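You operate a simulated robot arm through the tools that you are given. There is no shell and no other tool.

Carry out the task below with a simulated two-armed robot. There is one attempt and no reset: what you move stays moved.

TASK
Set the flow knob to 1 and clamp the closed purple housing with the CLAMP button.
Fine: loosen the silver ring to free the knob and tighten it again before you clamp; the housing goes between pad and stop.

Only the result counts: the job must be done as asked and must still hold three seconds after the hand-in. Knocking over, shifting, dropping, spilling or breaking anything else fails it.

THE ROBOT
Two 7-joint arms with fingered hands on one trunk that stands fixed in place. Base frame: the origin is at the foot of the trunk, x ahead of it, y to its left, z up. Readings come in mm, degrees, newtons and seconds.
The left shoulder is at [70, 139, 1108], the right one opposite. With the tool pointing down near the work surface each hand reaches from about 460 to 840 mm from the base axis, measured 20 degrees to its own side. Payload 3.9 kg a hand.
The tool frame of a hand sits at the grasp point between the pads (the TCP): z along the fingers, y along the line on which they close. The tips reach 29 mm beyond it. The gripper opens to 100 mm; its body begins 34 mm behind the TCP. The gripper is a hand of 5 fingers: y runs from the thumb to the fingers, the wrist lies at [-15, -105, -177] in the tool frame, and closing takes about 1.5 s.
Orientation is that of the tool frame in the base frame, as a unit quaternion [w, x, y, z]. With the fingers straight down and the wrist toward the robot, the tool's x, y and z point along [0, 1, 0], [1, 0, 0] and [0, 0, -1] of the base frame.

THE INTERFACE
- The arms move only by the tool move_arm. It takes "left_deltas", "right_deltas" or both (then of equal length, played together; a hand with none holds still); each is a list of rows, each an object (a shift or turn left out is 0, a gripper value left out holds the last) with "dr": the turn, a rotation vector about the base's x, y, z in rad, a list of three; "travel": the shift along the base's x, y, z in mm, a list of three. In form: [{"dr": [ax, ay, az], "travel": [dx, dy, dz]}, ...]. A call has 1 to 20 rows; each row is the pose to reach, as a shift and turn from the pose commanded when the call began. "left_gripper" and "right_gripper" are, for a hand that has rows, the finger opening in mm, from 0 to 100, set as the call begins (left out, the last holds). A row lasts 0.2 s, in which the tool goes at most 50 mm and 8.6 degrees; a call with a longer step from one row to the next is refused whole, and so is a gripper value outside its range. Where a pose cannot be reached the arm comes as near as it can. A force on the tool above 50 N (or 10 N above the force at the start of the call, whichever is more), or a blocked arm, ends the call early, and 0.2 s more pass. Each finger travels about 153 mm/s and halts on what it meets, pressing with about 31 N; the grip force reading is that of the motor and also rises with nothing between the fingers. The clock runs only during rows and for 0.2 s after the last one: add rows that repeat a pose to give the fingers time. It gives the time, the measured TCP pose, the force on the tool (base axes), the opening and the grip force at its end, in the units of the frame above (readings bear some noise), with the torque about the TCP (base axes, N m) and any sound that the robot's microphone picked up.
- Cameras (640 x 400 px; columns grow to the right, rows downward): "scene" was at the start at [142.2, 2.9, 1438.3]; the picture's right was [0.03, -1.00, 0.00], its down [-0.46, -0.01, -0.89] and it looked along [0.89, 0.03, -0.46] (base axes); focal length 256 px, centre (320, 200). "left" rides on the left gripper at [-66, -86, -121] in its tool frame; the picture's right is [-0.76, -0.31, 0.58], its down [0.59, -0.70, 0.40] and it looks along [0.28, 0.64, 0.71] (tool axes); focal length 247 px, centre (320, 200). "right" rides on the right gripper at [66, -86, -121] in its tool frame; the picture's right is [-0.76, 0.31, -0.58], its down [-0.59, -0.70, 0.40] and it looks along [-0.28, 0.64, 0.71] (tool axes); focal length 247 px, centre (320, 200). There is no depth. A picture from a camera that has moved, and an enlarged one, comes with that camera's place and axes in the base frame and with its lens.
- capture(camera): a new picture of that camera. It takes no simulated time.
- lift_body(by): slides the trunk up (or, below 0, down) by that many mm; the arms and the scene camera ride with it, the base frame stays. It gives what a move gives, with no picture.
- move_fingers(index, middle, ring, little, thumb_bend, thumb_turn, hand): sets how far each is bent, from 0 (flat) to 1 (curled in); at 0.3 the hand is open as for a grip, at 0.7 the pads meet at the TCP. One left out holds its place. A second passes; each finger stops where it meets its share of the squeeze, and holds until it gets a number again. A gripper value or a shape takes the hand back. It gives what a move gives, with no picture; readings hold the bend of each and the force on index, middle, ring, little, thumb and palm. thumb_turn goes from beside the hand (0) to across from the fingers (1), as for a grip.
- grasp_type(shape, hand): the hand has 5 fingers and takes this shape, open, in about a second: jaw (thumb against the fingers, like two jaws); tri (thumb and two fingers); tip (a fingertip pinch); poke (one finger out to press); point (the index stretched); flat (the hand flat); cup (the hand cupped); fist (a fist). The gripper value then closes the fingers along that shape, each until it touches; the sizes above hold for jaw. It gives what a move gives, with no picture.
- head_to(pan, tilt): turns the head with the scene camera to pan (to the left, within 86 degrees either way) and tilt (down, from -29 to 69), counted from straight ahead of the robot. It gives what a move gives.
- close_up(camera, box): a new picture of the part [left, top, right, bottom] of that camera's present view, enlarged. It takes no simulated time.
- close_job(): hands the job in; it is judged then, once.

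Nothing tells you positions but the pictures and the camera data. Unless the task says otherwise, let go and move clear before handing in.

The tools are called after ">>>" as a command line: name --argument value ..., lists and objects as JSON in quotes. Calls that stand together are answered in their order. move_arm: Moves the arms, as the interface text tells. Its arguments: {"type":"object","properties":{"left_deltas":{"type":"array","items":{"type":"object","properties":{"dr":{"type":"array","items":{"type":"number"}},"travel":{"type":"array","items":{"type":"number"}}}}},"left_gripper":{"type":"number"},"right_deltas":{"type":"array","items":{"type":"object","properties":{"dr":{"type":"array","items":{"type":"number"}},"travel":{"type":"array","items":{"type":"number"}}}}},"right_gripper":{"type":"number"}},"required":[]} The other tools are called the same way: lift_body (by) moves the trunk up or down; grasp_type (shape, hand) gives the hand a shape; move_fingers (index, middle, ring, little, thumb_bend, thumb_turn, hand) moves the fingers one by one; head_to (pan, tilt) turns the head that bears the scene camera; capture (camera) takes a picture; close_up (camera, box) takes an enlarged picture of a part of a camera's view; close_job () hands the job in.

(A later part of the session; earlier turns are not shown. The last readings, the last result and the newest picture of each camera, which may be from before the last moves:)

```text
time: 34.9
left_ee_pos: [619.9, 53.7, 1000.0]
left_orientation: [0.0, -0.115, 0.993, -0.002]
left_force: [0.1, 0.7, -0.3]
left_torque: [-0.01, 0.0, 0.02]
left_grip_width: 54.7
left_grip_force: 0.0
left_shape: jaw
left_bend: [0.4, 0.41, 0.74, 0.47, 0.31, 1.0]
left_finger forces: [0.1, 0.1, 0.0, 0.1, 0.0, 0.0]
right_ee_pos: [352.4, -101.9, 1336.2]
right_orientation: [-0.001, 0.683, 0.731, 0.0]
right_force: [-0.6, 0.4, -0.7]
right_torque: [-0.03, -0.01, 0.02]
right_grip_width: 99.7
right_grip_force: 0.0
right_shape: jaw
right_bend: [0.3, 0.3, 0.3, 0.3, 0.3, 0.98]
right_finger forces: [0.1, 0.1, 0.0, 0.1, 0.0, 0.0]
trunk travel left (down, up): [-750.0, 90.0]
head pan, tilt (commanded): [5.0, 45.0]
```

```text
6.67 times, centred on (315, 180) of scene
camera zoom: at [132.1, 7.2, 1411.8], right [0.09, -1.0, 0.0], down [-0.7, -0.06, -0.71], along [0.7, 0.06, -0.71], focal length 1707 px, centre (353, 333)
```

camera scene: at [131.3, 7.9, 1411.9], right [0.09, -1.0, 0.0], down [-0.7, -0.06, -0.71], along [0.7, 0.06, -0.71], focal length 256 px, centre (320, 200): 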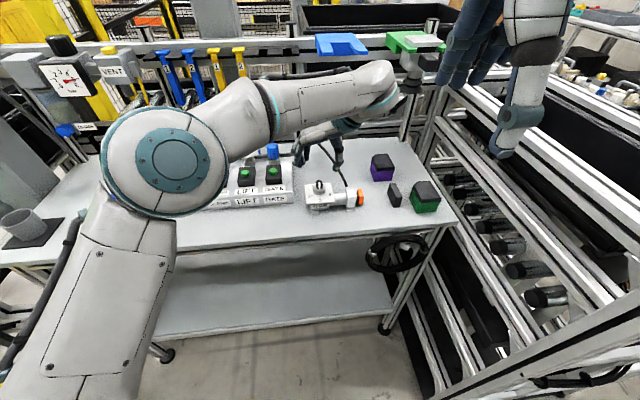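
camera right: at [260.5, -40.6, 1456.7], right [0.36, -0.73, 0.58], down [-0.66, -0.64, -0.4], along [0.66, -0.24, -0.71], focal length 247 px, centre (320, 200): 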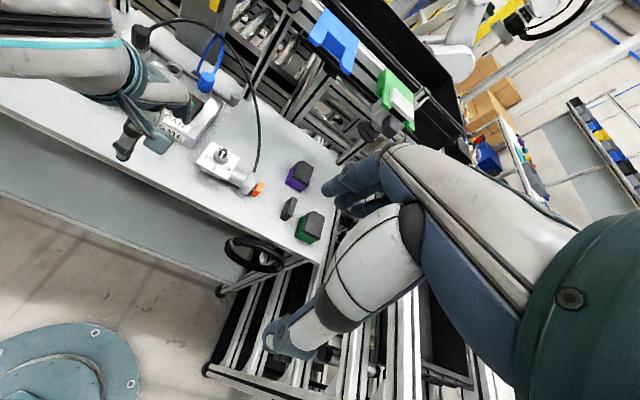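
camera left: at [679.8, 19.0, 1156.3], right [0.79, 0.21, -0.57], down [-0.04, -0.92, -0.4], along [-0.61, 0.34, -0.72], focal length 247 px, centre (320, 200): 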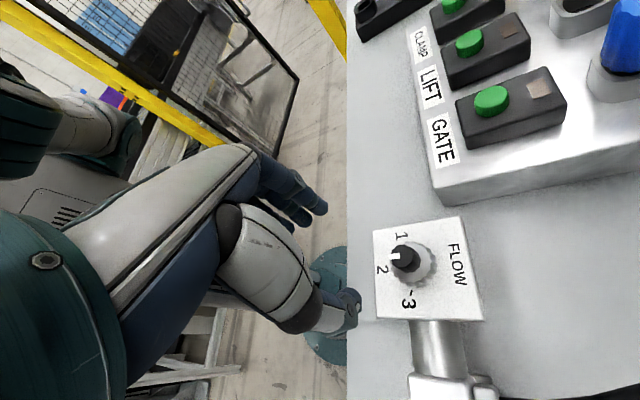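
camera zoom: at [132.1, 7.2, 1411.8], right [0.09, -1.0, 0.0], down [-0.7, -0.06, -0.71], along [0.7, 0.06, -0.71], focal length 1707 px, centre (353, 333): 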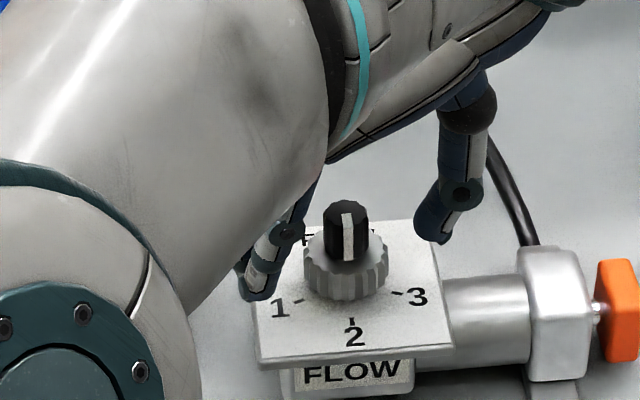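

>>> move_arm --left_deltas '[{"travel": [0, 0, 0]}, {"travel": [0, 0, 0]}, {"travel": [0, 0, 0]}, {"travel": [0, 0, 0]}, {"travel": [0, 0, 0]}, {"travel": [0, 0, 0]}]' --left_gripper 2

>>> close_up --camera "left" --box '[250, 160, 450, 360]'

>>> close_up --camera "scene" --box '[280, 150, 350, 210]'

```text
time: 36.3
left_ee_pos: [620.0, 53.6, 999.9]
left_orientation: [0.001, -0.114, 0.993, 0.0]
left_force: [11.6, -3.1, 14.5]
left_torque: [-0.25, -0.11, 0.05]
left_grip_width: 3.4
left_grip_force: 30.9
left_shape: jaw
left_bend: [0.7, 0.63, 0.7, 0.7, 0.7, 1.0]
left_finger forces: [14.7, 17.9, 0.0, 0.0, 31.6, 0.0]
right_ee_pos: [351.3, -102.4, 1336.4]
right_orientation: [0.0, 0.682, 0.731, 0.001]
right_force: [0.0, 0.6, 0.1]
right_torque: [0.0, -0.04, -0.01]
right_grip_width: 99.9
right_grip_force: 0.0
right_shape: jaw
right_bend: [0.3, 0.3, 0.3, 0.3, 0.3, 0.98]
right_finger forces: [0.0, 0.0, 0.1, 0.0, 0.0, 0.0]
trunk travel left (down, up): [-750.0, 90.0]
head pan, tilt (commanded): [5.0, 45.0]
```

```text
2.00 times, centred on (350, 260) of left
camera zoom: at [705.4, -14.5, 1120.9], right [0.81, -0.13, -0.57], down [-0.41, -0.82, -0.4], along [-0.42, 0.56, -0.71], focal length 494 px, centre (260, 80)
```

zoom: 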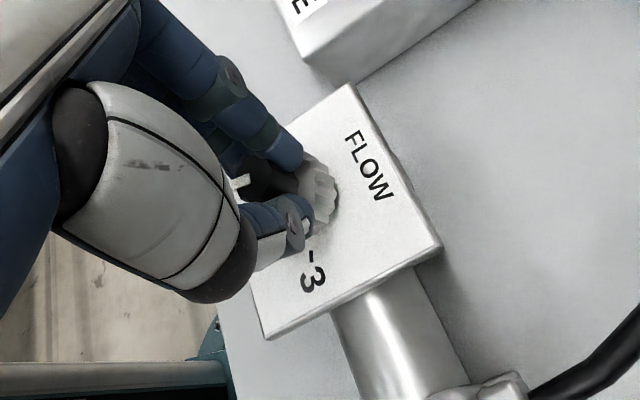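

```text
6.67 times, centred on (315, 180) of scene
camera zoom: at [132.4, 6.1, 1411.9], right [0.09, -1.0, 0.0], down [-0.7, -0.06, -0.71], along [0.7, 0.06, -0.71], focal length 1707 px, centre (353, 333)
```

zoom: 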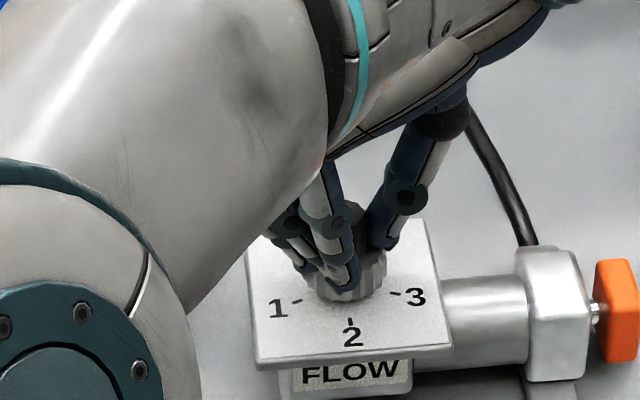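

The fingertips are also pressing on the ring's top face (14 N upward), which would drag the ring. I reopen, raise 6 mm and regrip the knob.

>>> move_arm --left_deltas '[{"travel": [0, 0, 0]}, {"travel": [0, 0, 0]}, {"travel": [0, 0, 6]}, {"travel": [0, 0, 6]}]' --left_gripper 35

>>> move_arm --left_deltas '[{"travel": [0, 0, 0]}, {"travel": [0, 0, 0]}, {"travel": [0, 0, 0]}, {"travel": [0, 0, 0]}, {"travel": [0, 0, 0]}]' --left_gripper 2

>>> close_up --camera "left" --box '[270, 180, 430, 340]'

>>> close_up --camera "scene" --box '[295, 160, 345, 205]'

```text
time: 37.3
left_ee_pos: [619.8, 54.8, 1003.9]
left_orientation: [0.0, -0.115, 0.993, -0.001]
left_force: [0.2, 0.9, 0.0]
left_torque: [0.0, 0.02, -0.01]
left_grip_width: 34.5
left_grip_force: 0.0
left_shape: jaw
left_bend: [0.47, 0.5, 0.74, 0.54, 0.43, 1.0]
left_finger forces: [0.1, 0.0, 0.1, 0.1, 0.1, 0.0]
right_ee_pos: [350.9, -100.3, 1337.0]
right_orientation: [-0.001, 0.683, 0.731, 0.0]
right_force: [0.2, -0.3, -0.1]
right_torque: [0.0, 0.02, -0.02]
right_grip_width: 99.9
right_grip_force: 0.0
right_shape: jaw
right_bend: [0.3, 0.3, 0.3, 0.3, 0.3, 0.98]
right_finger forces: [0.1, 0.0, 0.1, 0.0, 0.1, 0.0]
trunk travel left (down, up): [-750.0, 90.0]
head pan, tilt (commanded): [5.0, 45.0]
```

```text
time: 38.5
left_ee_pos: [621.4, 52.9, 1004.2]
left_orientation: [0.0, -0.114, 0.993, 0.0]
left_force: [3.5, -5.7, 0.4]
left_torque: [-0.1, -0.08, 0.02]
left_grip_width: 4.2
left_grip_force: 31.4
left_shape: jaw
left_bend: [0.7, 0.66, 0.7, 0.7, 0.64, 1.0]
left_finger forces: [12.6, 9.2, 0.1, 0.1, 27.0, 0.0]
right_ee_pos: [352.4, -103.2, 1335.8]
right_orientation: [-0.001, 0.682, 0.731, 0.001]
right_force: [0.5, 0.3, -0.8]
right_torque: [-0.04, 0.01, 0.01]
right_grip_width: 99.9
right_grip_force: 0.1
right_shape: jaw
right_bend: [0.3, 0.3, 0.3, 0.3, 0.3, 0.98]
right_finger forces: [0.0, 0.0, 0.0, 0.0, 0.0, 0.0]
trunk travel left (down, up): [-750.0, 90.0]
head pan, tilt (commanded): [5.0, 45.0]
```

```text
2.50 times, centred on (350, 260) of left
camera zoom: at [706.5, -14.5, 1124.8], right [0.81, -0.13, -0.58], down [-0.41, -0.82, -0.4], along [-0.42, 0.56, -0.71], focal length 617 px, centre (245, 50)
```

zoom: 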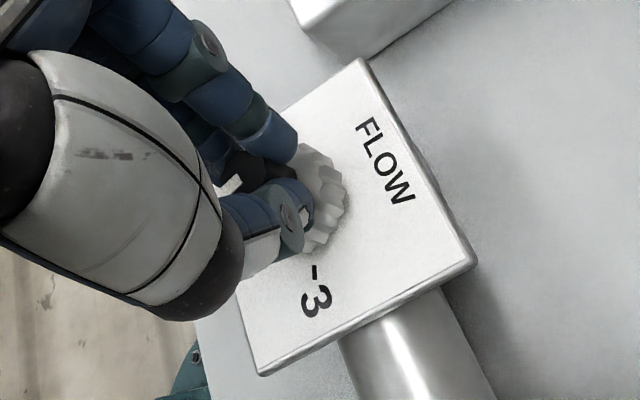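

```text
8.89 times, centred on (320, 182) of scene
camera zoom: at [133.0, 5.8, 1411.7], right [0.09, -1.0, 0.0], down [-0.7, -0.06, -0.71], along [0.7, 0.06, -0.71], focal length 2276 px, centre (320, 356)
```

zoom: 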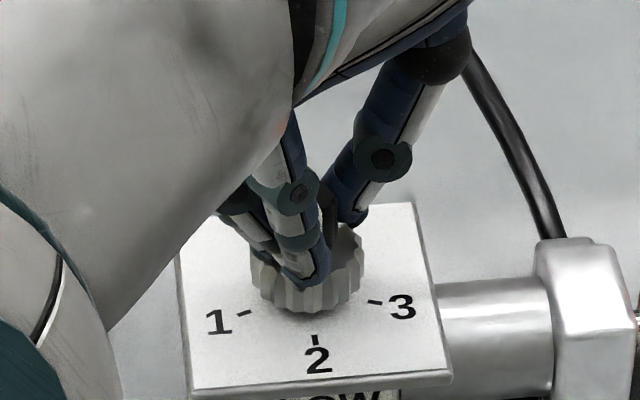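

Vertical force is gone and the knob is pinched. I turn clockwise a little and check whether the pointer follows.

>>> move_arm --left_deltas '[{"dr": [0, 0, -0.1]}, {"dr": [0, 0, -0.2]}, {"dr": [0, 0, -0.3]}, {"dr": [0, 0, -0.4]}]' --left_gripper 2

>>> close_up --camera "left" --box '[270, 180, 430, 340]'

>>> close_up --camera "scene" --box '[295, 160, 345, 205]'

```text
time: 39.5
left_ee_pos: [620.4, 53.7, 1005.1]
left_orientation: [-0.001, 0.086, 0.996, -0.001]
left_force: [0.7, -7.9, -5.1]
left_torque: [-0.2, 0.01, 0.02]
left_grip_width: 2.9
left_grip_force: 30.8
left_shape: jaw
left_bend: [0.7, 0.68, 0.7, 0.7, 0.71, 0.99]
left_finger forces: [13.2, 12.2, 0.1, 0.0, 22.9, 0.0]
right_ee_pos: [353.5, -102.2, 1336.0]
right_orientation: [0.0, 0.683, 0.731, 0.0]
right_force: [0.1, 0.9, -0.4]
right_torque: [0.03, 0.02, 0.02]
right_grip_width: 99.8
right_grip_force: 0.1
right_shape: jaw
right_bend: [0.3, 0.3, 0.3, 0.3, 0.3, 0.98]
right_finger forces: [0.0, 0.1, 0.0, 0.0, 0.0, 0.1]
trunk travel left (down, up): [-750.0, 90.0]
head pan, tilt (commanded): [5.0, 45.0]
```

```text
2.50 times, centred on (350, 260) of left
camera zoom: at [672.5, -42.2, 1125.0], right [0.69, -0.43, -0.58], down [-0.7, -0.59, -0.4], along [-0.17, 0.68, -0.71], focal length 617 px, centre (245, 50)
```

zoom: 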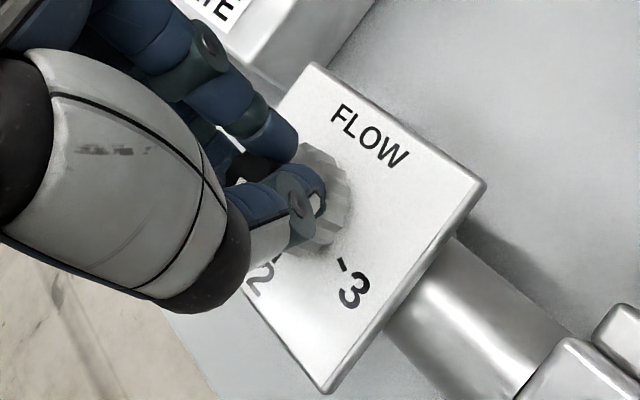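

```text
8.89 times, centred on (320, 182) of scene
camera zoom: at [133.1, 5.8, 1411.7], right [0.09, -1.0, 0.0], down [-0.71, -0.06, -0.71], along [0.7, 0.06, -0.71], focal length 2276 px, centre (320, 356)
```

zoom: 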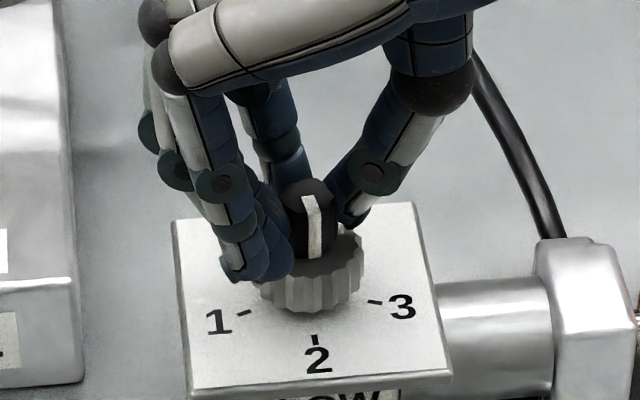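

The pointer doesn't seem to have followed. I release and inspect the knob and ring up close.

>>> move_arm --left_deltas '[{"travel": [0, 0, 0]}, {"travel": [0, 0, 0]}, {"travel": [0, 0, 15]}, {"travel": [0, 0, 35]}]' --left_gripper 60

>>> close_up --camera "left" --box '[320, 190, 460, 330]'

>>> close_up --camera "scene" --box '[300, 170, 340, 205]'

```text
time: 40.5
left_ee_pos: [620.1, 54.9, 1041.1]
left_orientation: [-0.001, 0.085, 0.996, -0.001]
left_force: [-0.8, 0.3, 0.8]
left_torque: [0.01, 0.03, 0.02]
left_grip_width: 60.1
left_grip_force: 0.0
left_shape: jaw
left_bend: [0.4, 0.39, 0.73, 0.45, 0.3, 1.0]
left_finger forces: [0.0, 0.0, 0.0, 0.0, 0.1, 0.0]
right_ee_pos: [351.1, -101.3, 1336.7]
right_orientation: [0.001, 0.682, 0.731, 0.001]
right_force: [0.4, -0.1, 0.5]
right_torque: [-0.02, 0.0, 0.02]
right_grip_width: 99.9
right_grip_force: 0.0
right_shape: jaw
right_bend: [0.3, 0.3, 0.3, 0.3, 0.3, 0.98]
right_finger forces: [0.0, 0.1, 0.1, 0.1, 0.0, 0.0]
trunk travel left (down, up): [-750.0, 90.0]
head pan, tilt (commanded): [5.0, 45.0]
```

```text
2.86 times, centred on (390, 260) of left
camera zoom: at [671.8, -40.5, 1161.4], right [0.69, -0.43, -0.58], down [-0.7, -0.59, -0.4], along [-0.17, 0.68, -0.71], focal length 706 px, centre (120, 29)
```

zoom: 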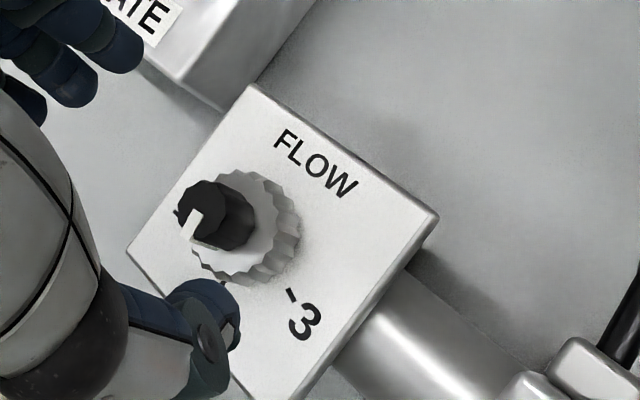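

```text
11.43 times, centred on (320, 188) of scene
camera zoom: at [131.1, 7.8, 1411.9], right [0.09, -1.0, 0.0], down [-0.7, -0.06, -0.71], along [0.7, 0.06, -0.71], focal length 2926 px, centre (320, 343)
```

zoom: 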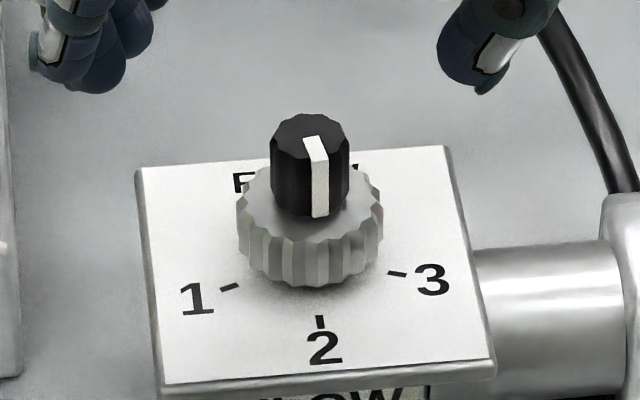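

The pointer still sits near 2. To learn whether the ring really turns with the hand, I regrip the ring and compare its scallops in close-ups before and after a short counter-clockwise turn.

>>> move_arm --left_deltas '[{"travel": [0, -1, -20]}, {"travel": [0, -1, -40]}, {"travel": [0, -1, -58.5]}, {"travel": [0, -1, -58.5]}]' --left_gripper 60

>>> move_arm --left_deltas '[{"travel": [0, 0, 0]}, {"travel": [0, 0, 0]}, {"travel": [0, 0, 0]}, {"travel": [0, 0, 0]}, {"travel": [0, 0, 0]}]' --left_gripper 10

>>> close_up --camera "scene" --box '[300, 170, 340, 205]'

>>> close_up --camera "left" --box '[290, 190, 390, 290]'

>>> move_arm --left_deltas '[{"dr": [0, 0, 0.1]}, {"dr": [0, 0, 0.2]}, {"dr": [0, 0, 0.3]}, {"dr": [0, 0, 0.4]}]' --left_gripper 10

>>> close_up --camera "scene" --box '[300, 170, 340, 205]'

>>> close_up --camera "left" --box '[290, 190, 390, 290]'

```text
time: 41.5
left_ee_pos: [618.8, 52.9, 983.3]
left_orientation: [-0.001, 0.084, 0.996, 0.0]
left_force: [0.1, 0.1, -0.8]
left_torque: [0.01, -0.03, -0.03]
left_grip_width: 59.9
left_grip_force: 0.0
left_shape: jaw
left_bend: [0.4, 0.39, 0.73, 0.45, 0.3, 1.0]
left_finger forces: [0.0, 0.1, 0.0, 0.0, 0.1, 0.1]
right_ee_pos: [351.9, -101.0, 1337.1]
right_orientation: [-0.001, 0.683, 0.73, 0.001]
right_force: [0.2, 0.1, 0.5]
right_torque: [-0.02, 0.04, 0.02]
right_grip_width: 99.9
right_grip_force: 0.1
right_shape: jaw
right_bend: [0.3, 0.3, 0.3, 0.3, 0.3, 0.98]
right_finger forces: [0.1, 0.0, 0.0, 0.0, 0.0, 0.1]
trunk travel left (down, up): [-750.0, 90.0]
head pan, tilt (commanded): [5.0, 45.0]
```

```text
time: 42.7
left_ee_pos: [618.7, 51.5, 981.9]
left_orientation: [0.0, 0.085, 0.996, -0.001]
left_force: [0.9, -3.1, 1.0]
left_torque: [-0.06, 0.02, 0.0]
left_grip_width: 19.1
left_grip_force: 30.6
left_shape: jaw
left_bend: [0.59, 0.58, 0.71, 0.63, 0.53, 1.0]
left_finger forces: [17.2, 9.3, 0.0, 0.0, 30.7, 0.1]
right_ee_pos: [351.7, -102.6, 1336.4]
right_orientation: [-0.001, 0.683, 0.731, 0.0]
right_force: [0.0, -0.2, -0.8]
right_torque: [0.0, 0.0, -0.02]
right_grip_width: 99.9
right_grip_force: 0.0
right_shape: jaw
right_bend: [0.3, 0.3, 0.3, 0.3, 0.3, 0.98]
right_finger forces: [0.0, 0.0, 0.1, 0.0, 0.1, 0.0]
trunk travel left (down, up): [-750.0, 90.0]
head pan, tilt (commanded): [5.0, 45.0]
```

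```text
11.43 times, centred on (320, 188) of scene
camera zoom: at [131.7, 6.6, 1411.9], right [0.09, -1.0, 0.0], down [-0.7, -0.06, -0.71], along [0.7, 0.06, -0.71], focal length 2926 px, centre (320, 343)
```

zoom: 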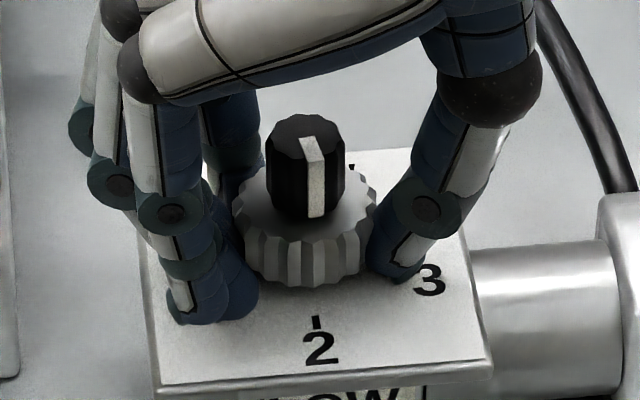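

```text
4.00 times, centred on (340, 240) of left
camera zoom: at [670.5, -43.2, 1102.8], right [0.69, -0.43, -0.58], down [-0.7, -0.59, -0.4], along [-0.17, 0.68, -0.71], focal length 988 px, centre (240, 40)
```

zoom: 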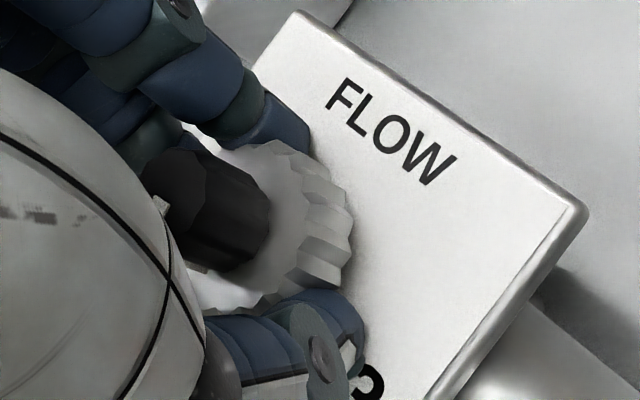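

```text
time: 43.7
left_ee_pos: [622.5, 52.3, 982.4]
left_orientation: [0.0, -0.115, 0.993, 0.0]
left_force: [10.5, -3.7, 1.3]
left_torque: [0.09, -0.25, -0.25]
left_grip_width: 19.0
left_grip_force: 31.1
left_shape: jaw
left_bend: [0.6, 0.56, 0.71, 0.63, 0.56, 1.0]
left_finger forces: [18.6, 15.5, 0.0, 0.0, 32.8, 0.0]
right_ee_pos: [354.5, -102.2, 1335.9]
right_orientation: [-0.001, 0.683, 0.731, 0.0]
right_force: [0.0, -0.4, 0.1]
right_torque: [-0.01, 0.04, 0.03]
right_grip_width: 99.8
right_grip_force: 0.1
right_shape: jaw
right_bend: [0.3, 0.3, 0.3, 0.3, 0.3, 0.98]
right_finger forces: [0.0, 0.0, 0.0, 0.1, 0.1, 0.1]
trunk travel left (down, up): [-750.0, 90.0]
head pan, tilt (commanded): [5.0, 45.0]
```

```text
11.43 times, centred on (320, 188) of scene
camera zoom: at [134.4, 6.3, 1411.6], right [0.09, -1.0, 0.0], down [-0.71, -0.06, -0.71], along [0.7, 0.06, -0.71], focal length 2926 px, centre (320, 343)
```

zoom: 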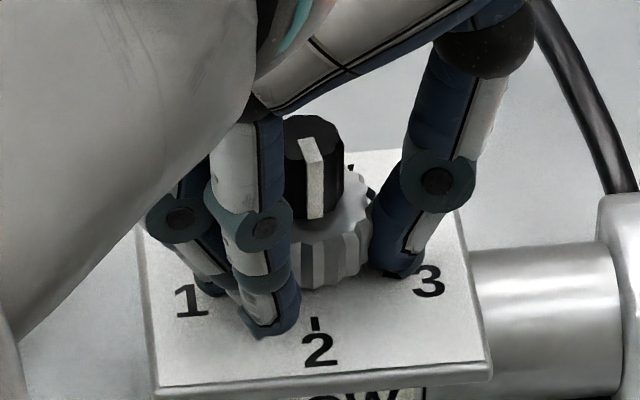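

```text
4.00 times, centred on (340, 240) of left
camera zoom: at [707.4, -14.7, 1102.5], right [0.81, -0.12, -0.58], down [-0.41, -0.82, -0.4], along [-0.42, 0.56, -0.71], focal length 988 px, centre (240, 40)
```

zoom: 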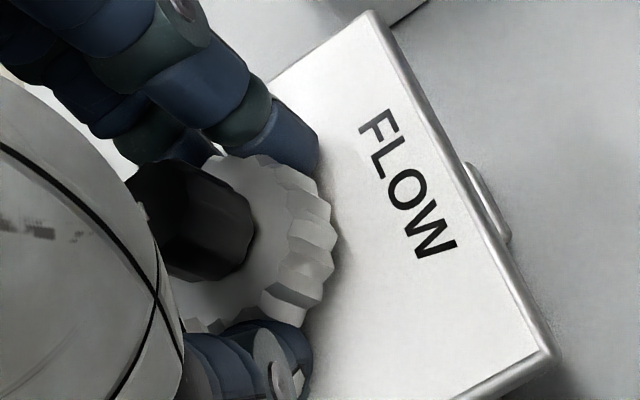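

This time the ring resists at the end (0.25 N·m), so it has likely reached its loose stop. I release, raise and grip the knob again for a longer clockwise turn.

>>> move_arm --left_deltas '[{"travel": [0, 0, 0]}, {"travel": [0, 0, 0]}, {"travel": [0, 0, 0]}, {"travel": [0, 1, 10]}, {"travel": [0, 1, 22]}, {"travel": [0, 1, 22]}]' --left_gripper 50

>>> close_up --camera "scene" --box '[300, 170, 340, 205]'

>>> move_arm --left_deltas '[{"travel": [0, 0, 0]}, {"travel": [0, 0, 0]}, {"travel": [0, 0, 0]}, {"travel": [0, 0, 0]}, {"travel": [0, 0, 0]}]' --left_gripper 0

>>> close_up --camera "left" --box '[290, 190, 390, 290]'

```text
time: 45.1
left_ee_pos: [620.7, 52.9, 1005.4]
left_orientation: [-0.001, -0.116, 0.993, -0.001]
left_force: [-0.1, -1.2, -0.7]
left_torque: [-0.04, 0.04, 0.04]
left_grip_width: 49.8
left_grip_force: 0.0
left_shape: jaw
left_bend: [0.41, 0.43, 0.74, 0.49, 0.35, 1.0]
left_finger forces: [0.1, 0.1, 0.0, 0.0, 0.0, 0.0]
right_ee_pos: [351.8, -100.4, 1336.8]
right_orientation: [0.0, 0.683, 0.731, 0.0]
right_force: [0.1, -0.5, 0.5]
right_torque: [0.0, 0.01, 0.02]
right_grip_width: 100.0
right_grip_force: 0.1
right_shape: jaw
right_bend: [0.3, 0.3, 0.3, 0.3, 0.3, 0.98]
right_finger forces: [0.0, 0.1, 0.0, 0.1, 0.0, 0.0]
trunk travel left (down, up): [-750.0, 90.0]
head pan, tilt (commanded): [5.0, 45.0]
```

```text
11.43 times, centred on (320, 188) of scene
camera zoom: at [132.1, 7.3, 1411.8], right [0.09, -1.0, 0.0], down [-0.7, -0.06, -0.71], along [0.7, 0.06, -0.71], focal length 2926 px, centre (320, 343)
```

zoom: 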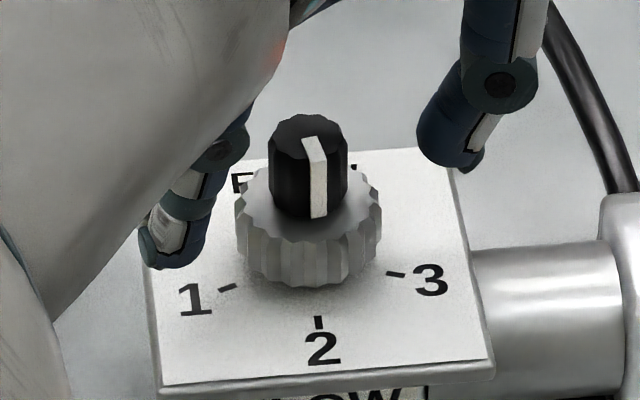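

```text
time: 46.3
left_ee_pos: [621.2, 51.6, 1005.9]
left_orientation: [0.001, -0.115, 0.993, 0.0]
left_force: [3.5, -3.8, -0.4]
left_torque: [-0.1, -0.02, 0.01]
left_grip_width: 6.8
left_grip_force: 31.2
left_shape: jaw
left_bend: [0.69, 0.65, 0.7, 0.7, 0.72, 1.0]
left_finger forces: [12.3, 9.9, 0.0, 0.0, 25.8, 0.1]
right_ee_pos: [352.7, -102.9, 1336.8]
right_orientation: [-0.002, 0.682, 0.731, 0.001]
right_force: [0.0, 1.4, -0.6]
right_torque: [0.0, -0.03, 0.02]
right_grip_width: 99.7
right_grip_force: 0.0
right_shape: jaw
right_bend: [0.3, 0.3, 0.3, 0.3, 0.3, 0.98]
right_finger forces: [0.0, 0.0, 0.0, 0.0, 0.1, 0.0]
trunk travel left (down, up): [-750.0, 90.0]
head pan, tilt (commanded): [5.0, 45.0]
```

```text
4.00 times, centred on (340, 240) of left
camera zoom: at [706.0, -15.9, 1124.7], right [0.81, -0.13, -0.58], down [-0.41, -0.82, -0.4], along [-0.42, 0.56, -0.71], focal length 988 px, centre (240, 40)
```

zoom: 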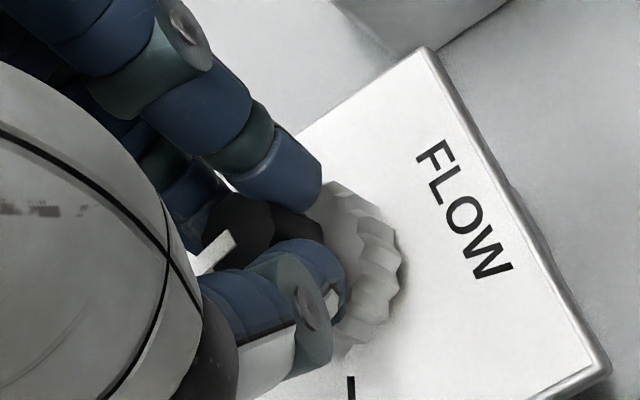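

>>> move_arm --left_deltas '[{"dr": [0, 0, -0.12]}, {"dr": [0, 0, -0.24]}, {"dr": [0, 0, -0.36]}, {"dr": [0, 0, -0.48]}, {"dr": [0, 0, -0.6]}]' --left_gripper 0

>>> close_up --camera "scene" --box '[300, 170, 340, 205]'

>>> close_up --camera "left" --box '[290, 190, 390, 290]'

```text
time: 47.5
left_ee_pos: [618.7, 53.1, 1005.3]
left_orientation: [-0.002, 0.185, 0.983, -0.001]
left_force: [-3.3, -11.4, -5.7]
left_torque: [-0.3, 0.1, 0.04]
left_grip_width: 5.9
left_grip_force: 31.5
left_shape: jaw
left_bend: [0.69, 0.71, 0.7, 0.7, 0.72, 0.99]
left_finger forces: [12.3, 8.0, 0.0, 0.1, 25.4, 0.1]
right_ee_pos: [351.3, -103.7, 1335.7]
right_orientation: [-0.001, 0.683, 0.731, 0.002]
right_force: [0.0, 1.2, -0.3]
right_torque: [0.01, -0.02, -0.02]
right_grip_width: 100.0
right_grip_force: 0.0
right_shape: jaw
right_bend: [0.3, 0.3, 0.3, 0.3, 0.3, 0.98]
right_finger forces: [0.0, 0.0, 0.0, 0.0, 0.1, 0.1]
trunk travel left (down, up): [-750.0, 90.0]
head pan, tilt (commanded): [5.0, 45.0]
```

```text
11.43 times, centred on (320, 188) of scene
camera zoom: at [132.3, 5.0, 1411.8], right [0.09, -1.0, 0.0], down [-0.7, -0.06, -0.71], along [0.7, 0.06, -0.71], focal length 2926 px, centre (320, 343)
```

zoom: 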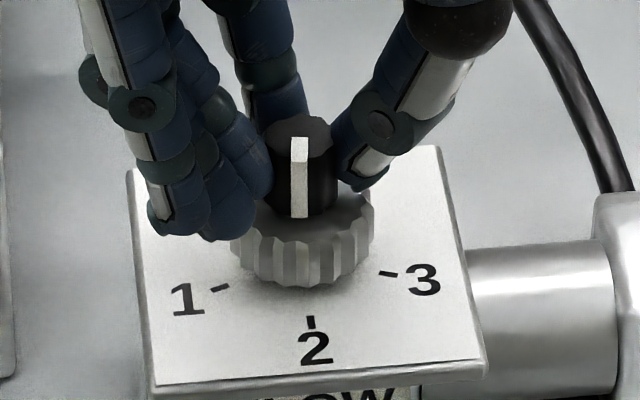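

```text
4.00 times, centred on (340, 240) of left
camera zoom: at [651.5, -50.3, 1125.0], right [0.59, -0.56, -0.58], down [-0.81, -0.44, -0.4], along [-0.03, 0.7, -0.71], focal length 988 px, centre (240, 40)
```

zoom: 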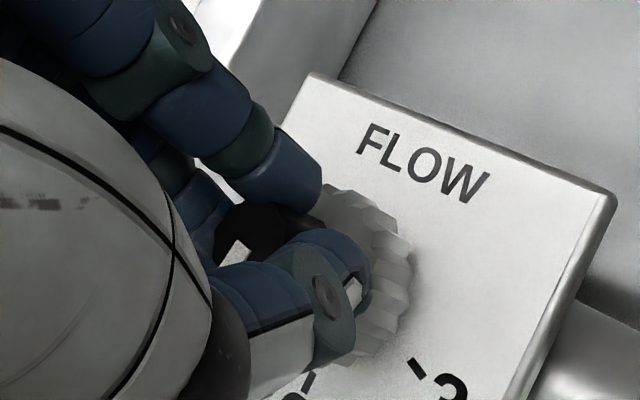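

The pointer moved about 15° clockwise, so the knob now turns though the fingers slip a bit. I continue the clockwise turn.

>>> move_arm --left_deltas '[{"travel": [0.5, 0, 0], "dr": [0, 0, -0.12]}, {"travel": [1, 0, 0], "dr": [0, 0, -0.24]}, {"travel": [1, 0, 0], "dr": [0, 0, -0.36]}, {"travel": [1, 0, 0], "dr": [0, 0, -0.48]}, {"travel": [1, 0, 0], "dr": [0, 0, -0.6]}]' --left_gripper 0

>>> close_up --camera "scene" --box '[300, 170, 340, 205]'

>>> close_up --camera "left" --box '[290, 190, 390, 290]'

```text
time: 48.7
left_ee_pos: [622.2, 57.1, 1007.4]
left_orientation: [0.002, 0.466, 0.885, 0.0]
left_force: [4.4, 4.7, 3.0]
left_torque: [0.06, -0.07, 0.0]
left_grip_width: 4.6
left_grip_force: 31.2
left_shape: jaw
left_bend: [0.69, 0.73, 0.7, 0.7, 0.77, 0.96]
left_finger forces: [0.0, 4.7, 0.0, 0.0, 0.0, 0.0]
right_ee_pos: [351.7, -101.6, 1336.0]
right_orientation: [0.0, 0.682, 0.732, -0.001]
right_force: [0.6, 0.9, -0.6]
right_torque: [0.0, -0.03, 0.02]
right_grip_width: 99.7
right_grip_force: 0.0
right_shape: jaw
right_bend: [0.3, 0.3, 0.3, 0.3, 0.3, 0.98]
right_finger forces: [0.0, 0.1, 0.0, 0.1, 0.0, 0.1]
trunk travel left (down, up): [-750.0, 90.0]
head pan, tilt (commanded): [5.0, 45.0]
```

```text
11.43 times, centred on (320, 188) of scene
camera zoom: at [132.2, 7.9, 1412.0], right [0.09, -1.0, 0.0], down [-0.7, -0.06, -0.71], along [0.7, 0.06, -0.71], focal length 2926 px, centre (320, 343)
```

zoom: 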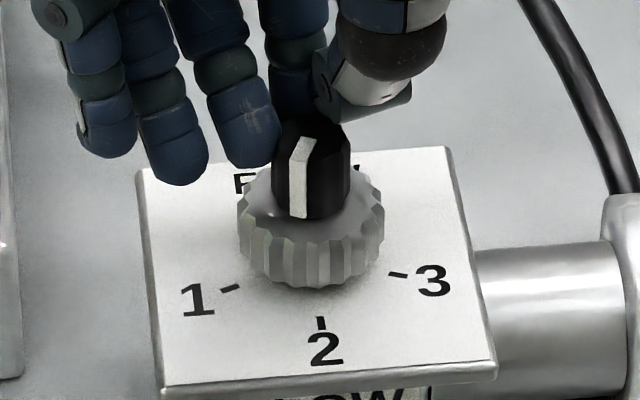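

```text
4.00 times, centred on (340, 240) of left
camera zoom: at [590.0, -46.1, 1126.9], right [0.18, -0.8, -0.58], down [-0.91, 0.09, -0.4], along [0.37, 0.6, -0.71], focal length 988 px, centre (240, 40)
```

zoom: 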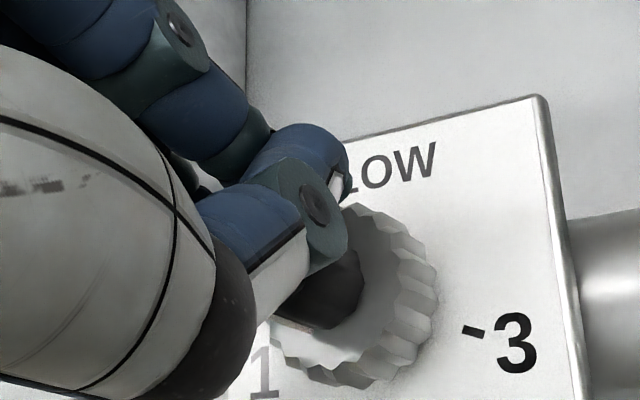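

The knob has turned to roughly 25° past "2" toward "1" before the fingers slipped off its top. I open, go back to yaw 103°, and regrip slightly lower for another clockwise stroke.

>>> move_arm --left_deltas '[{"travel": [0, 0, 0]}, {"travel": [0, 0, 10]}, {"travel": [0, 0, 28]}, {"travel": [-1, -2, 30], "dr": [0, 0, 0.14]}, {"travel": [-2, -3, 30], "dr": [0, 0, 0.28]}, {"travel": [-2, -3, 30], "dr": [0, 0, 0.42]}, {"travel": [-2, -3, 30], "dr": [0, 0, 0.56]}, {"travel": [-2, -3, 30], "dr": [0, 0, 0.7]}, {"travel": [-2, -3, 30], "dr": [0, 0, 0.84]}, {"travel": [-2, -3, 30], "dr": [0, 0, 0.98]}, {"travel": [-2, -3, 30], "dr": [0, 0, 1.12]}, {"travel": [-2, -3, 30], "dr": [0, 0, 1.2]}, {"travel": [-2, -3, 30], "dr": [0, 0, 1.2]}]' --left_gripper 50

>>> close_up --camera "scene" --box '[300, 170, 340, 205]'

>>> close_up --camera "left" --box '[320, 190, 460, 330]'

```text
time: 51.5
left_ee_pos: [619.5, 52.5, 1034.8]
left_orientation: [0.001, -0.114, 0.993, -0.001]
left_force: [-0.2, -0.3, -0.6]
left_torque: [0.01, -0.01, -0.02]
left_grip_width: 50.1
left_grip_force: 0.1
left_shape: jaw
left_bend: [0.41, 0.43, 0.74, 0.49, 0.35, 1.0]
left_finger forces: [0.0, 0.1, 0.0, 0.0, 0.0, 0.1]
right_ee_pos: [352.0, -101.7, 1337.0]
right_orientation: [0.0, 0.682, 0.731, -0.001]
right_force: [-0.5, -0.1, -0.5]
right_torque: [0.0, -0.02, 0.02]
right_grip_width: 99.8
right_grip_force: 0.1
right_shape: jaw
right_bend: [0.3, 0.3, 0.3, 0.3, 0.3, 0.98]
right_finger forces: [0.1, 0.1, 0.1, 0.1, 0.1, 0.1]
trunk travel left (down, up): [-750.0, 90.0]
head pan, tilt (commanded): [5.0, 45.0]
```

```text
11.43 times, centred on (320, 188) of scene
camera zoom: at [131.6, 7.5, 1411.9], right [0.09, -1.0, 0.0], down [-0.7, -0.06, -0.71], along [0.7, 0.06, -0.71], focal length 2926 px, centre (320, 343)
```

zoom: 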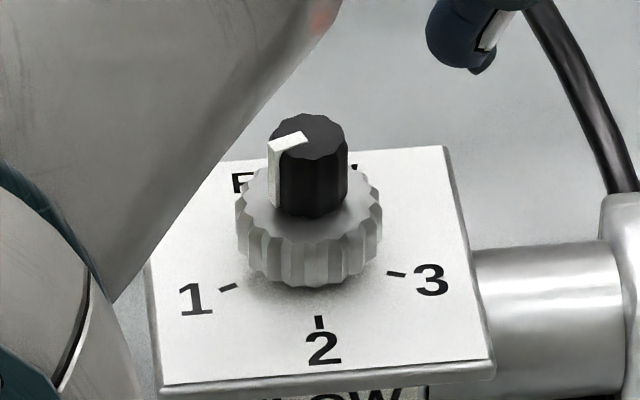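

```text
2.86 times, centred on (390, 260) of left
camera zoom: at [703.0, -16.0, 1155.9], right [0.81, -0.13, -0.58], down [-0.41, -0.82, -0.4], along [-0.42, 0.56, -0.71], focal length 706 px, centre (120, 29)
```

zoom: 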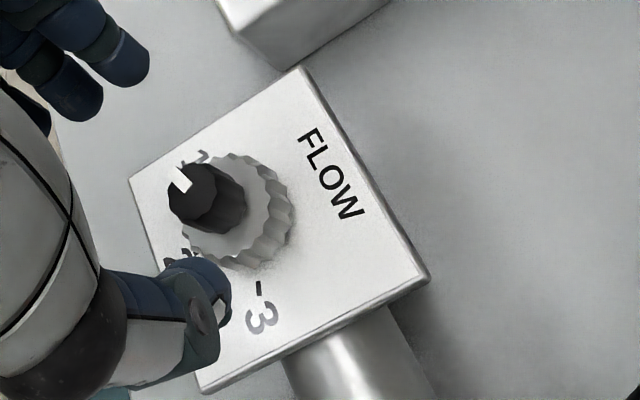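

The knob swung further as the fingers opened, and the pointer now aims near "1". I zoom in for an accurate reading of the pointer against the tick.

>>> close_up --camera "scene" --box '[308, 178, 332, 202]'

>>> close_up --camera "left" --box '[365, 235, 425, 295]'

>>> close_up --camera "right" --box '[205, 130, 250, 175]'

```text
16.00 times, centred on (320, 190) of scene
camera zoom: at [131.6, 7.5, 1411.9], right [0.09, -1.0, 0.0], down [-0.7, -0.06, -0.71], along [0.7, 0.06, -0.71], focal length 4096 px, centre (320, 360)
```

zoom: 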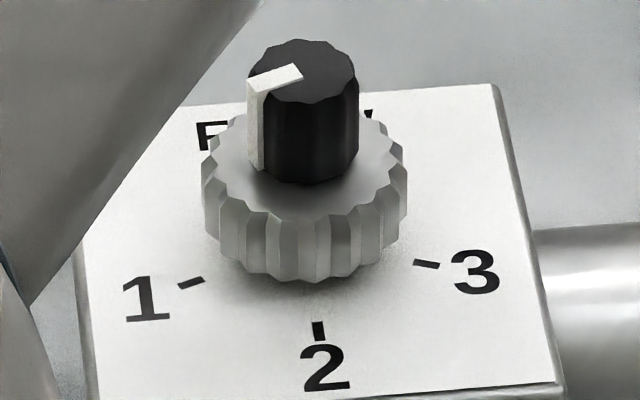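

```text
6.67 times, centred on (395, 265) of left
camera zoom: at [703.0, -16.0, 1155.9], right [0.81, -0.13, -0.58], down [-0.41, -0.82, -0.4], along [-0.42, 0.56, -0.71], focal length 1646 px, centre (-180, -233)
```

zoom: 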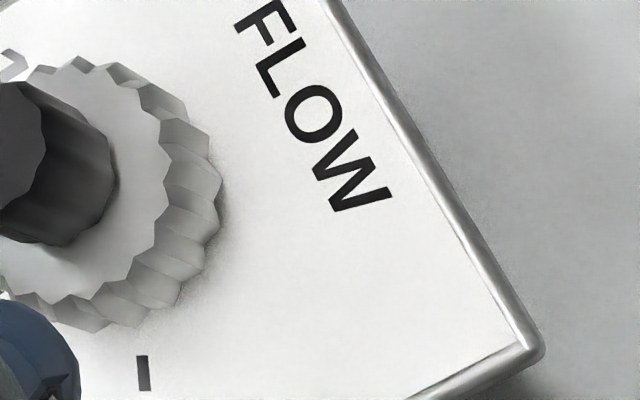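

```text
8.89 times, centred on (228, 152) of right
camera zoom: at [260.5, -41.3, 1456.6], right [0.36, -0.73, 0.58], down [-0.66, -0.64, -0.4], along [0.66, -0.24, -0.71], focal length 2195 px, centre (1142, 622)
```

zoom: 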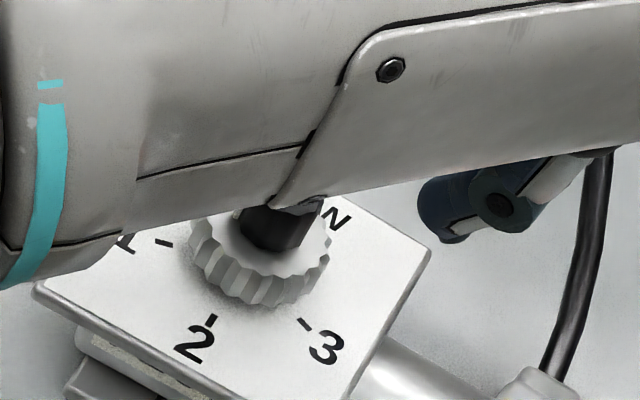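

The pointer reads within a few degrees of tick 1. I move the left hand aside so its camera looks down on the whole dial and check precisely before tightening.

>>> move_arm --left_deltas '[{"travel": [-8, 0, 12], "dr": [0, 0, 0.1]}, {"travel": [-16, 0, 25], "dr": [0, 0, 0.2]}, {"travel": [-24, 0, 35], "dr": [0, 0, 0.3]}, {"travel": [-32, 0, 45], "dr": [0, 0, 0.4]}, {"travel": [-40, 0, 45], "dr": [0, 0, 0.42]}]' --left_gripper 60

>>> capture --camera "left"

>>> close_up --camera "left" --box '[360, 220, 480, 340]'

```text
time: 52.7
left_ee_pos: [565.5, 63.9, 1071.4]
left_orientation: [-0.002, -0.325, 0.946, -0.003]
left_force: [0.0, -0.8, 0.3]
left_torque: [0.04, -0.01, -0.01]
left_grip_width: 59.8
left_grip_force: 0.1
left_shape: jaw
left_bend: [0.4, 0.39, 0.73, 0.45, 0.3, 1.0]
left_finger forces: [0.1, 0.0, 0.1, 0.0, 0.1, 0.0]
left hand out of reach, approached as far as the arm can: row 2, 3, 4, 5
right_ee_pos: [351.3, -101.3, 1336.5]
right_orientation: [-0.001, 0.682, 0.731, 0.001]
right_force: [0.5, -0.4, -0.3]
right_torque: [0.01, -0.01, -0.02]
right_grip_width: 100.2
right_grip_force: 0.2
right_shape: jaw
right_bend: [0.3, 0.3, 0.3, 0.3, 0.3, 0.98]
right_finger forces: [0.0, 0.0, 0.0, 0.1, 0.1, 0.0]
trunk travel left (down, up): [-750.0, 90.0]
head pan, tilt (commanded): [5.0, 45.0]
```

```text
taken
camera left: at [672.4, 38.7, 1191.0], right [0.78, 0.22, -0.58], down [-0.03, -0.92, -0.39], along [-0.62, 0.33, -0.71], focal length 247 px, centre (320, 200)
```

left: 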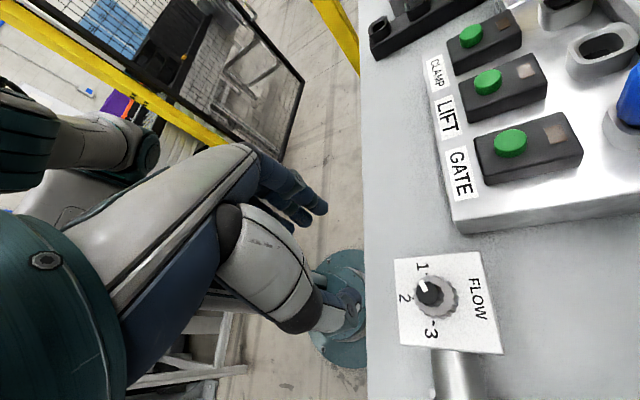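

```text
3.33 times, centred on (420, 280) of left
camera zoom: at [672.4, 38.7, 1191.0], right [0.78, 0.22, -0.58], down [-0.03, -0.92, -0.39], along [-0.62, 0.33, -0.71], focal length 823 px, centre (-13, -67)
```

zoom: 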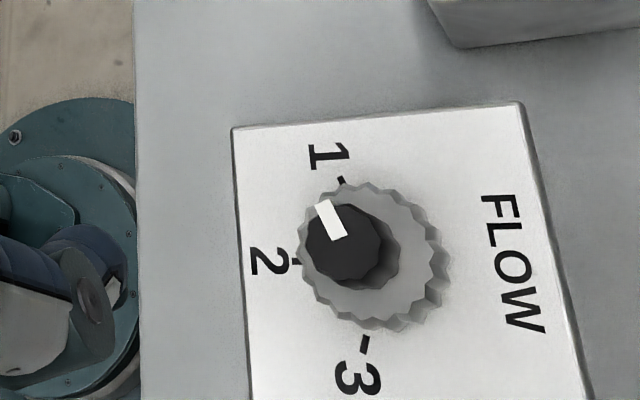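

In this overhead view the pointer direction (≈121–125°) matches tick 1 (≈126°), so the knob is on 1. Next I go back over the ring at yaw ≈104° to tighten it clockwise.

>>> move_arm --left_deltas '[{"travel": [15, -3, 0], "dr": [0, 0, -0.12]}, {"travel": [30, -6, 0], "dr": [0, 0, -0.24]}, {"travel": [45, -9, -10], "dr": [0, 0, -0.36]}, {"travel": [54, -11, -30], "dr": [0, 0, -0.42]}, {"travel": [54, -11, -31], "dr": [0, 0, -0.42]}]' --left_gripper 60

>>> close_up --camera "left" --box '[250, 160, 450, 360]'

```text
time: 53.9
left_ee_pos: [616.7, 48.5, 1041.4]
left_orientation: [0.001, -0.114, 0.993, -0.001]
left_force: [-0.2, 0.0, 0.0]
left_torque: [-0.01, -0.01, 0.03]
left_grip_width: 59.4
left_grip_force: 0.1
left_shape: jaw
left_bend: [0.4, 0.39, 0.73, 0.45, 0.3, 1.0]
left_finger forces: [0.0, 0.1, 0.0, 0.0, 0.1, 0.0]
right_ee_pos: [351.3, -102.5, 1336.6]
right_orientation: [-0.001, 0.682, 0.731, 0.001]
right_force: [-0.8, -0.1, 0.5]
right_torque: [-0.02, -0.03, -0.01]
right_grip_width: 100.0
right_grip_force: 0.1
right_shape: jaw
right_bend: [0.3, 0.3, 0.3, 0.3, 0.3, 0.98]
right_finger forces: [0.1, 0.0, 0.0, 0.0, 0.0, 0.0]
trunk travel left (down, up): [-750.0, 90.0]
head pan, tilt (commanded): [5.0, 45.0]
```

```text
2.00 times, centred on (350, 260) of left
camera zoom: at [702.5, -19.0, 1162.1], right [0.81, -0.13, -0.58], down [-0.41, -0.82, -0.4], along [-0.42, 0.56, -0.71], focal length 494 px, centre (260, 80)
```

zoom: 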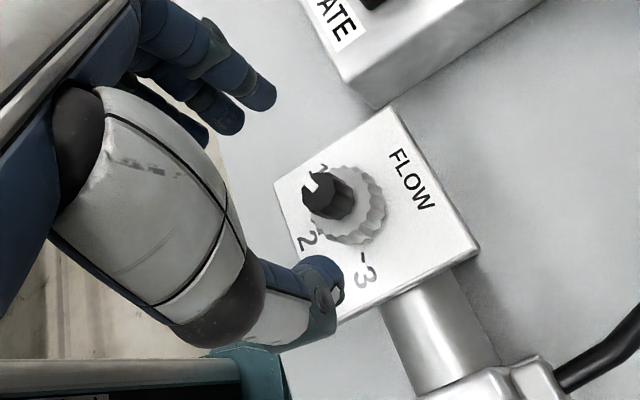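

>>> move_arm --left_deltas '[{"travel": [2.5, 4.5, 0]}, {"travel": [2.5, 4.5, -20]}, {"travel": [2.5, 4.5, -40]}, {"travel": [2.5, 4.5, -58.5]}, {"travel": [2.5, 4.5, -58.5]}]' --left_gripper 60

>>> close_up --camera "scene" --box '[300, 170, 340, 205]'

>>> move_arm --left_deltas '[{"travel": [0, 0, 0]}, {"travel": [0, 0, 0]}, {"travel": [0, 0, 0]}, {"travel": [0, 0, 0]}, {"travel": [0, 0, 0]}]' --left_gripper 10

>>> close_up --camera "scene" --box '[300, 170, 340, 205]'

>>> close_up --camera "left" --box '[290, 190, 390, 290]'

```text
time: 55.1
left_ee_pos: [621.8, 52.8, 980.8]
left_orientation: [0.0, -0.115, 0.993, 0.0]
left_force: [-0.6, 0.2, -0.3]
left_torque: [-0.02, -0.01, 0.02]
left_grip_width: 59.7
left_grip_force: 0.0
left_shape: jaw
left_bend: [0.4, 0.39, 0.73, 0.45, 0.3, 1.0]
left_finger forces: [0.0, 0.0, 0.0, 0.0, 0.1, 0.0]
right_ee_pos: [351.0, -100.4, 1336.2]
right_orientation: [0.0, 0.683, 0.731, 0.0]
right_force: [-0.1, 0.8, 0.3]
right_torque: [0.01, 0.02, 0.0]
right_grip_width: 99.9
right_grip_force: 0.0
right_shape: jaw
right_bend: [0.3, 0.3, 0.3, 0.3, 0.3, 0.98]
right_finger forces: [0.1, 0.0, 0.0, 0.1, 0.1, 0.0]
trunk travel left (down, up): [-750.0, 90.0]
head pan, tilt (commanded): [5.0, 45.0]
```

```text
11.43 times, centred on (320, 188) of scene
camera zoom: at [131.6, 7.3, 1411.9], right [0.09, -1.0, 0.0], down [-0.7, -0.06, -0.71], along [0.7, 0.06, -0.71], focal length 2926 px, centre (320, 343)
```

zoom: 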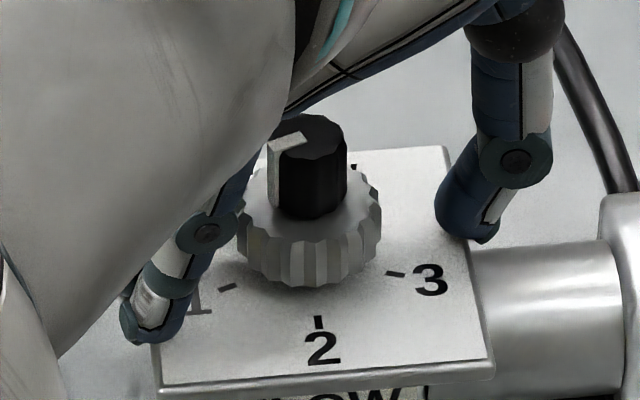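

```text
time: 56.3
left_ee_pos: [621.5, 53.5, 981.7]
left_orientation: [0.0, -0.114, 0.993, 0.0]
left_force: [6.4, -2.3, 7.5]
left_torque: [-0.06, -0.14, -0.09]
left_grip_width: 20.2
left_grip_force: 31.5
left_shape: jaw
left_bend: [0.59, 0.56, 0.72, 0.62, 0.53, 1.0]
left_finger forces: [15.3, 12.8, 0.1, 0.1, 32.9, 0.0]
right_ee_pos: [352.4, -102.0, 1336.2]
right_orientation: [-0.001, 0.683, 0.731, 0.0]
right_force: [-0.3, 0.0, -0.4]
right_torque: [-0.01, -0.04, 0.03]
right_grip_width: 99.8
right_grip_force: 0.0
right_shape: jaw
right_bend: [0.3, 0.3, 0.3, 0.3, 0.3, 0.98]
right_finger forces: [0.0, 0.0, 0.1, 0.1, 0.1, 0.0]
trunk travel left (down, up): [-750.0, 90.0]
head pan, tilt (commanded): [5.0, 45.0]
```

```text
11.43 times, centred on (320, 188) of scene
camera zoom: at [132.0, 6.7, 1411.9], right [0.09, -1.0, 0.0], down [-0.7, -0.06, -0.71], along [0.7, 0.06, -0.71], focal length 2926 px, centre (320, 343)
```

zoom: 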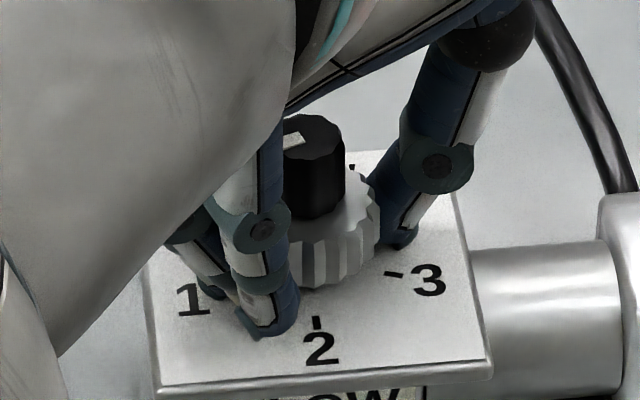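

```text
4.00 times, centred on (340, 240) of left
camera zoom: at [706.6, -14.8, 1102.7], right [0.81, -0.13, -0.58], down [-0.41, -0.82, -0.4], along [-0.42, 0.56, -0.71], focal length 988 px, centre (240, 40)
```

zoom: 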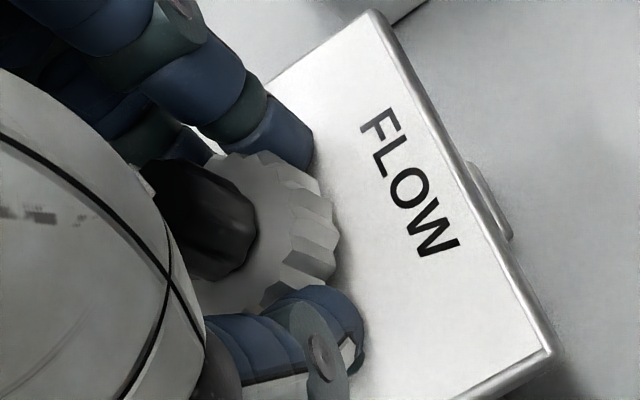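

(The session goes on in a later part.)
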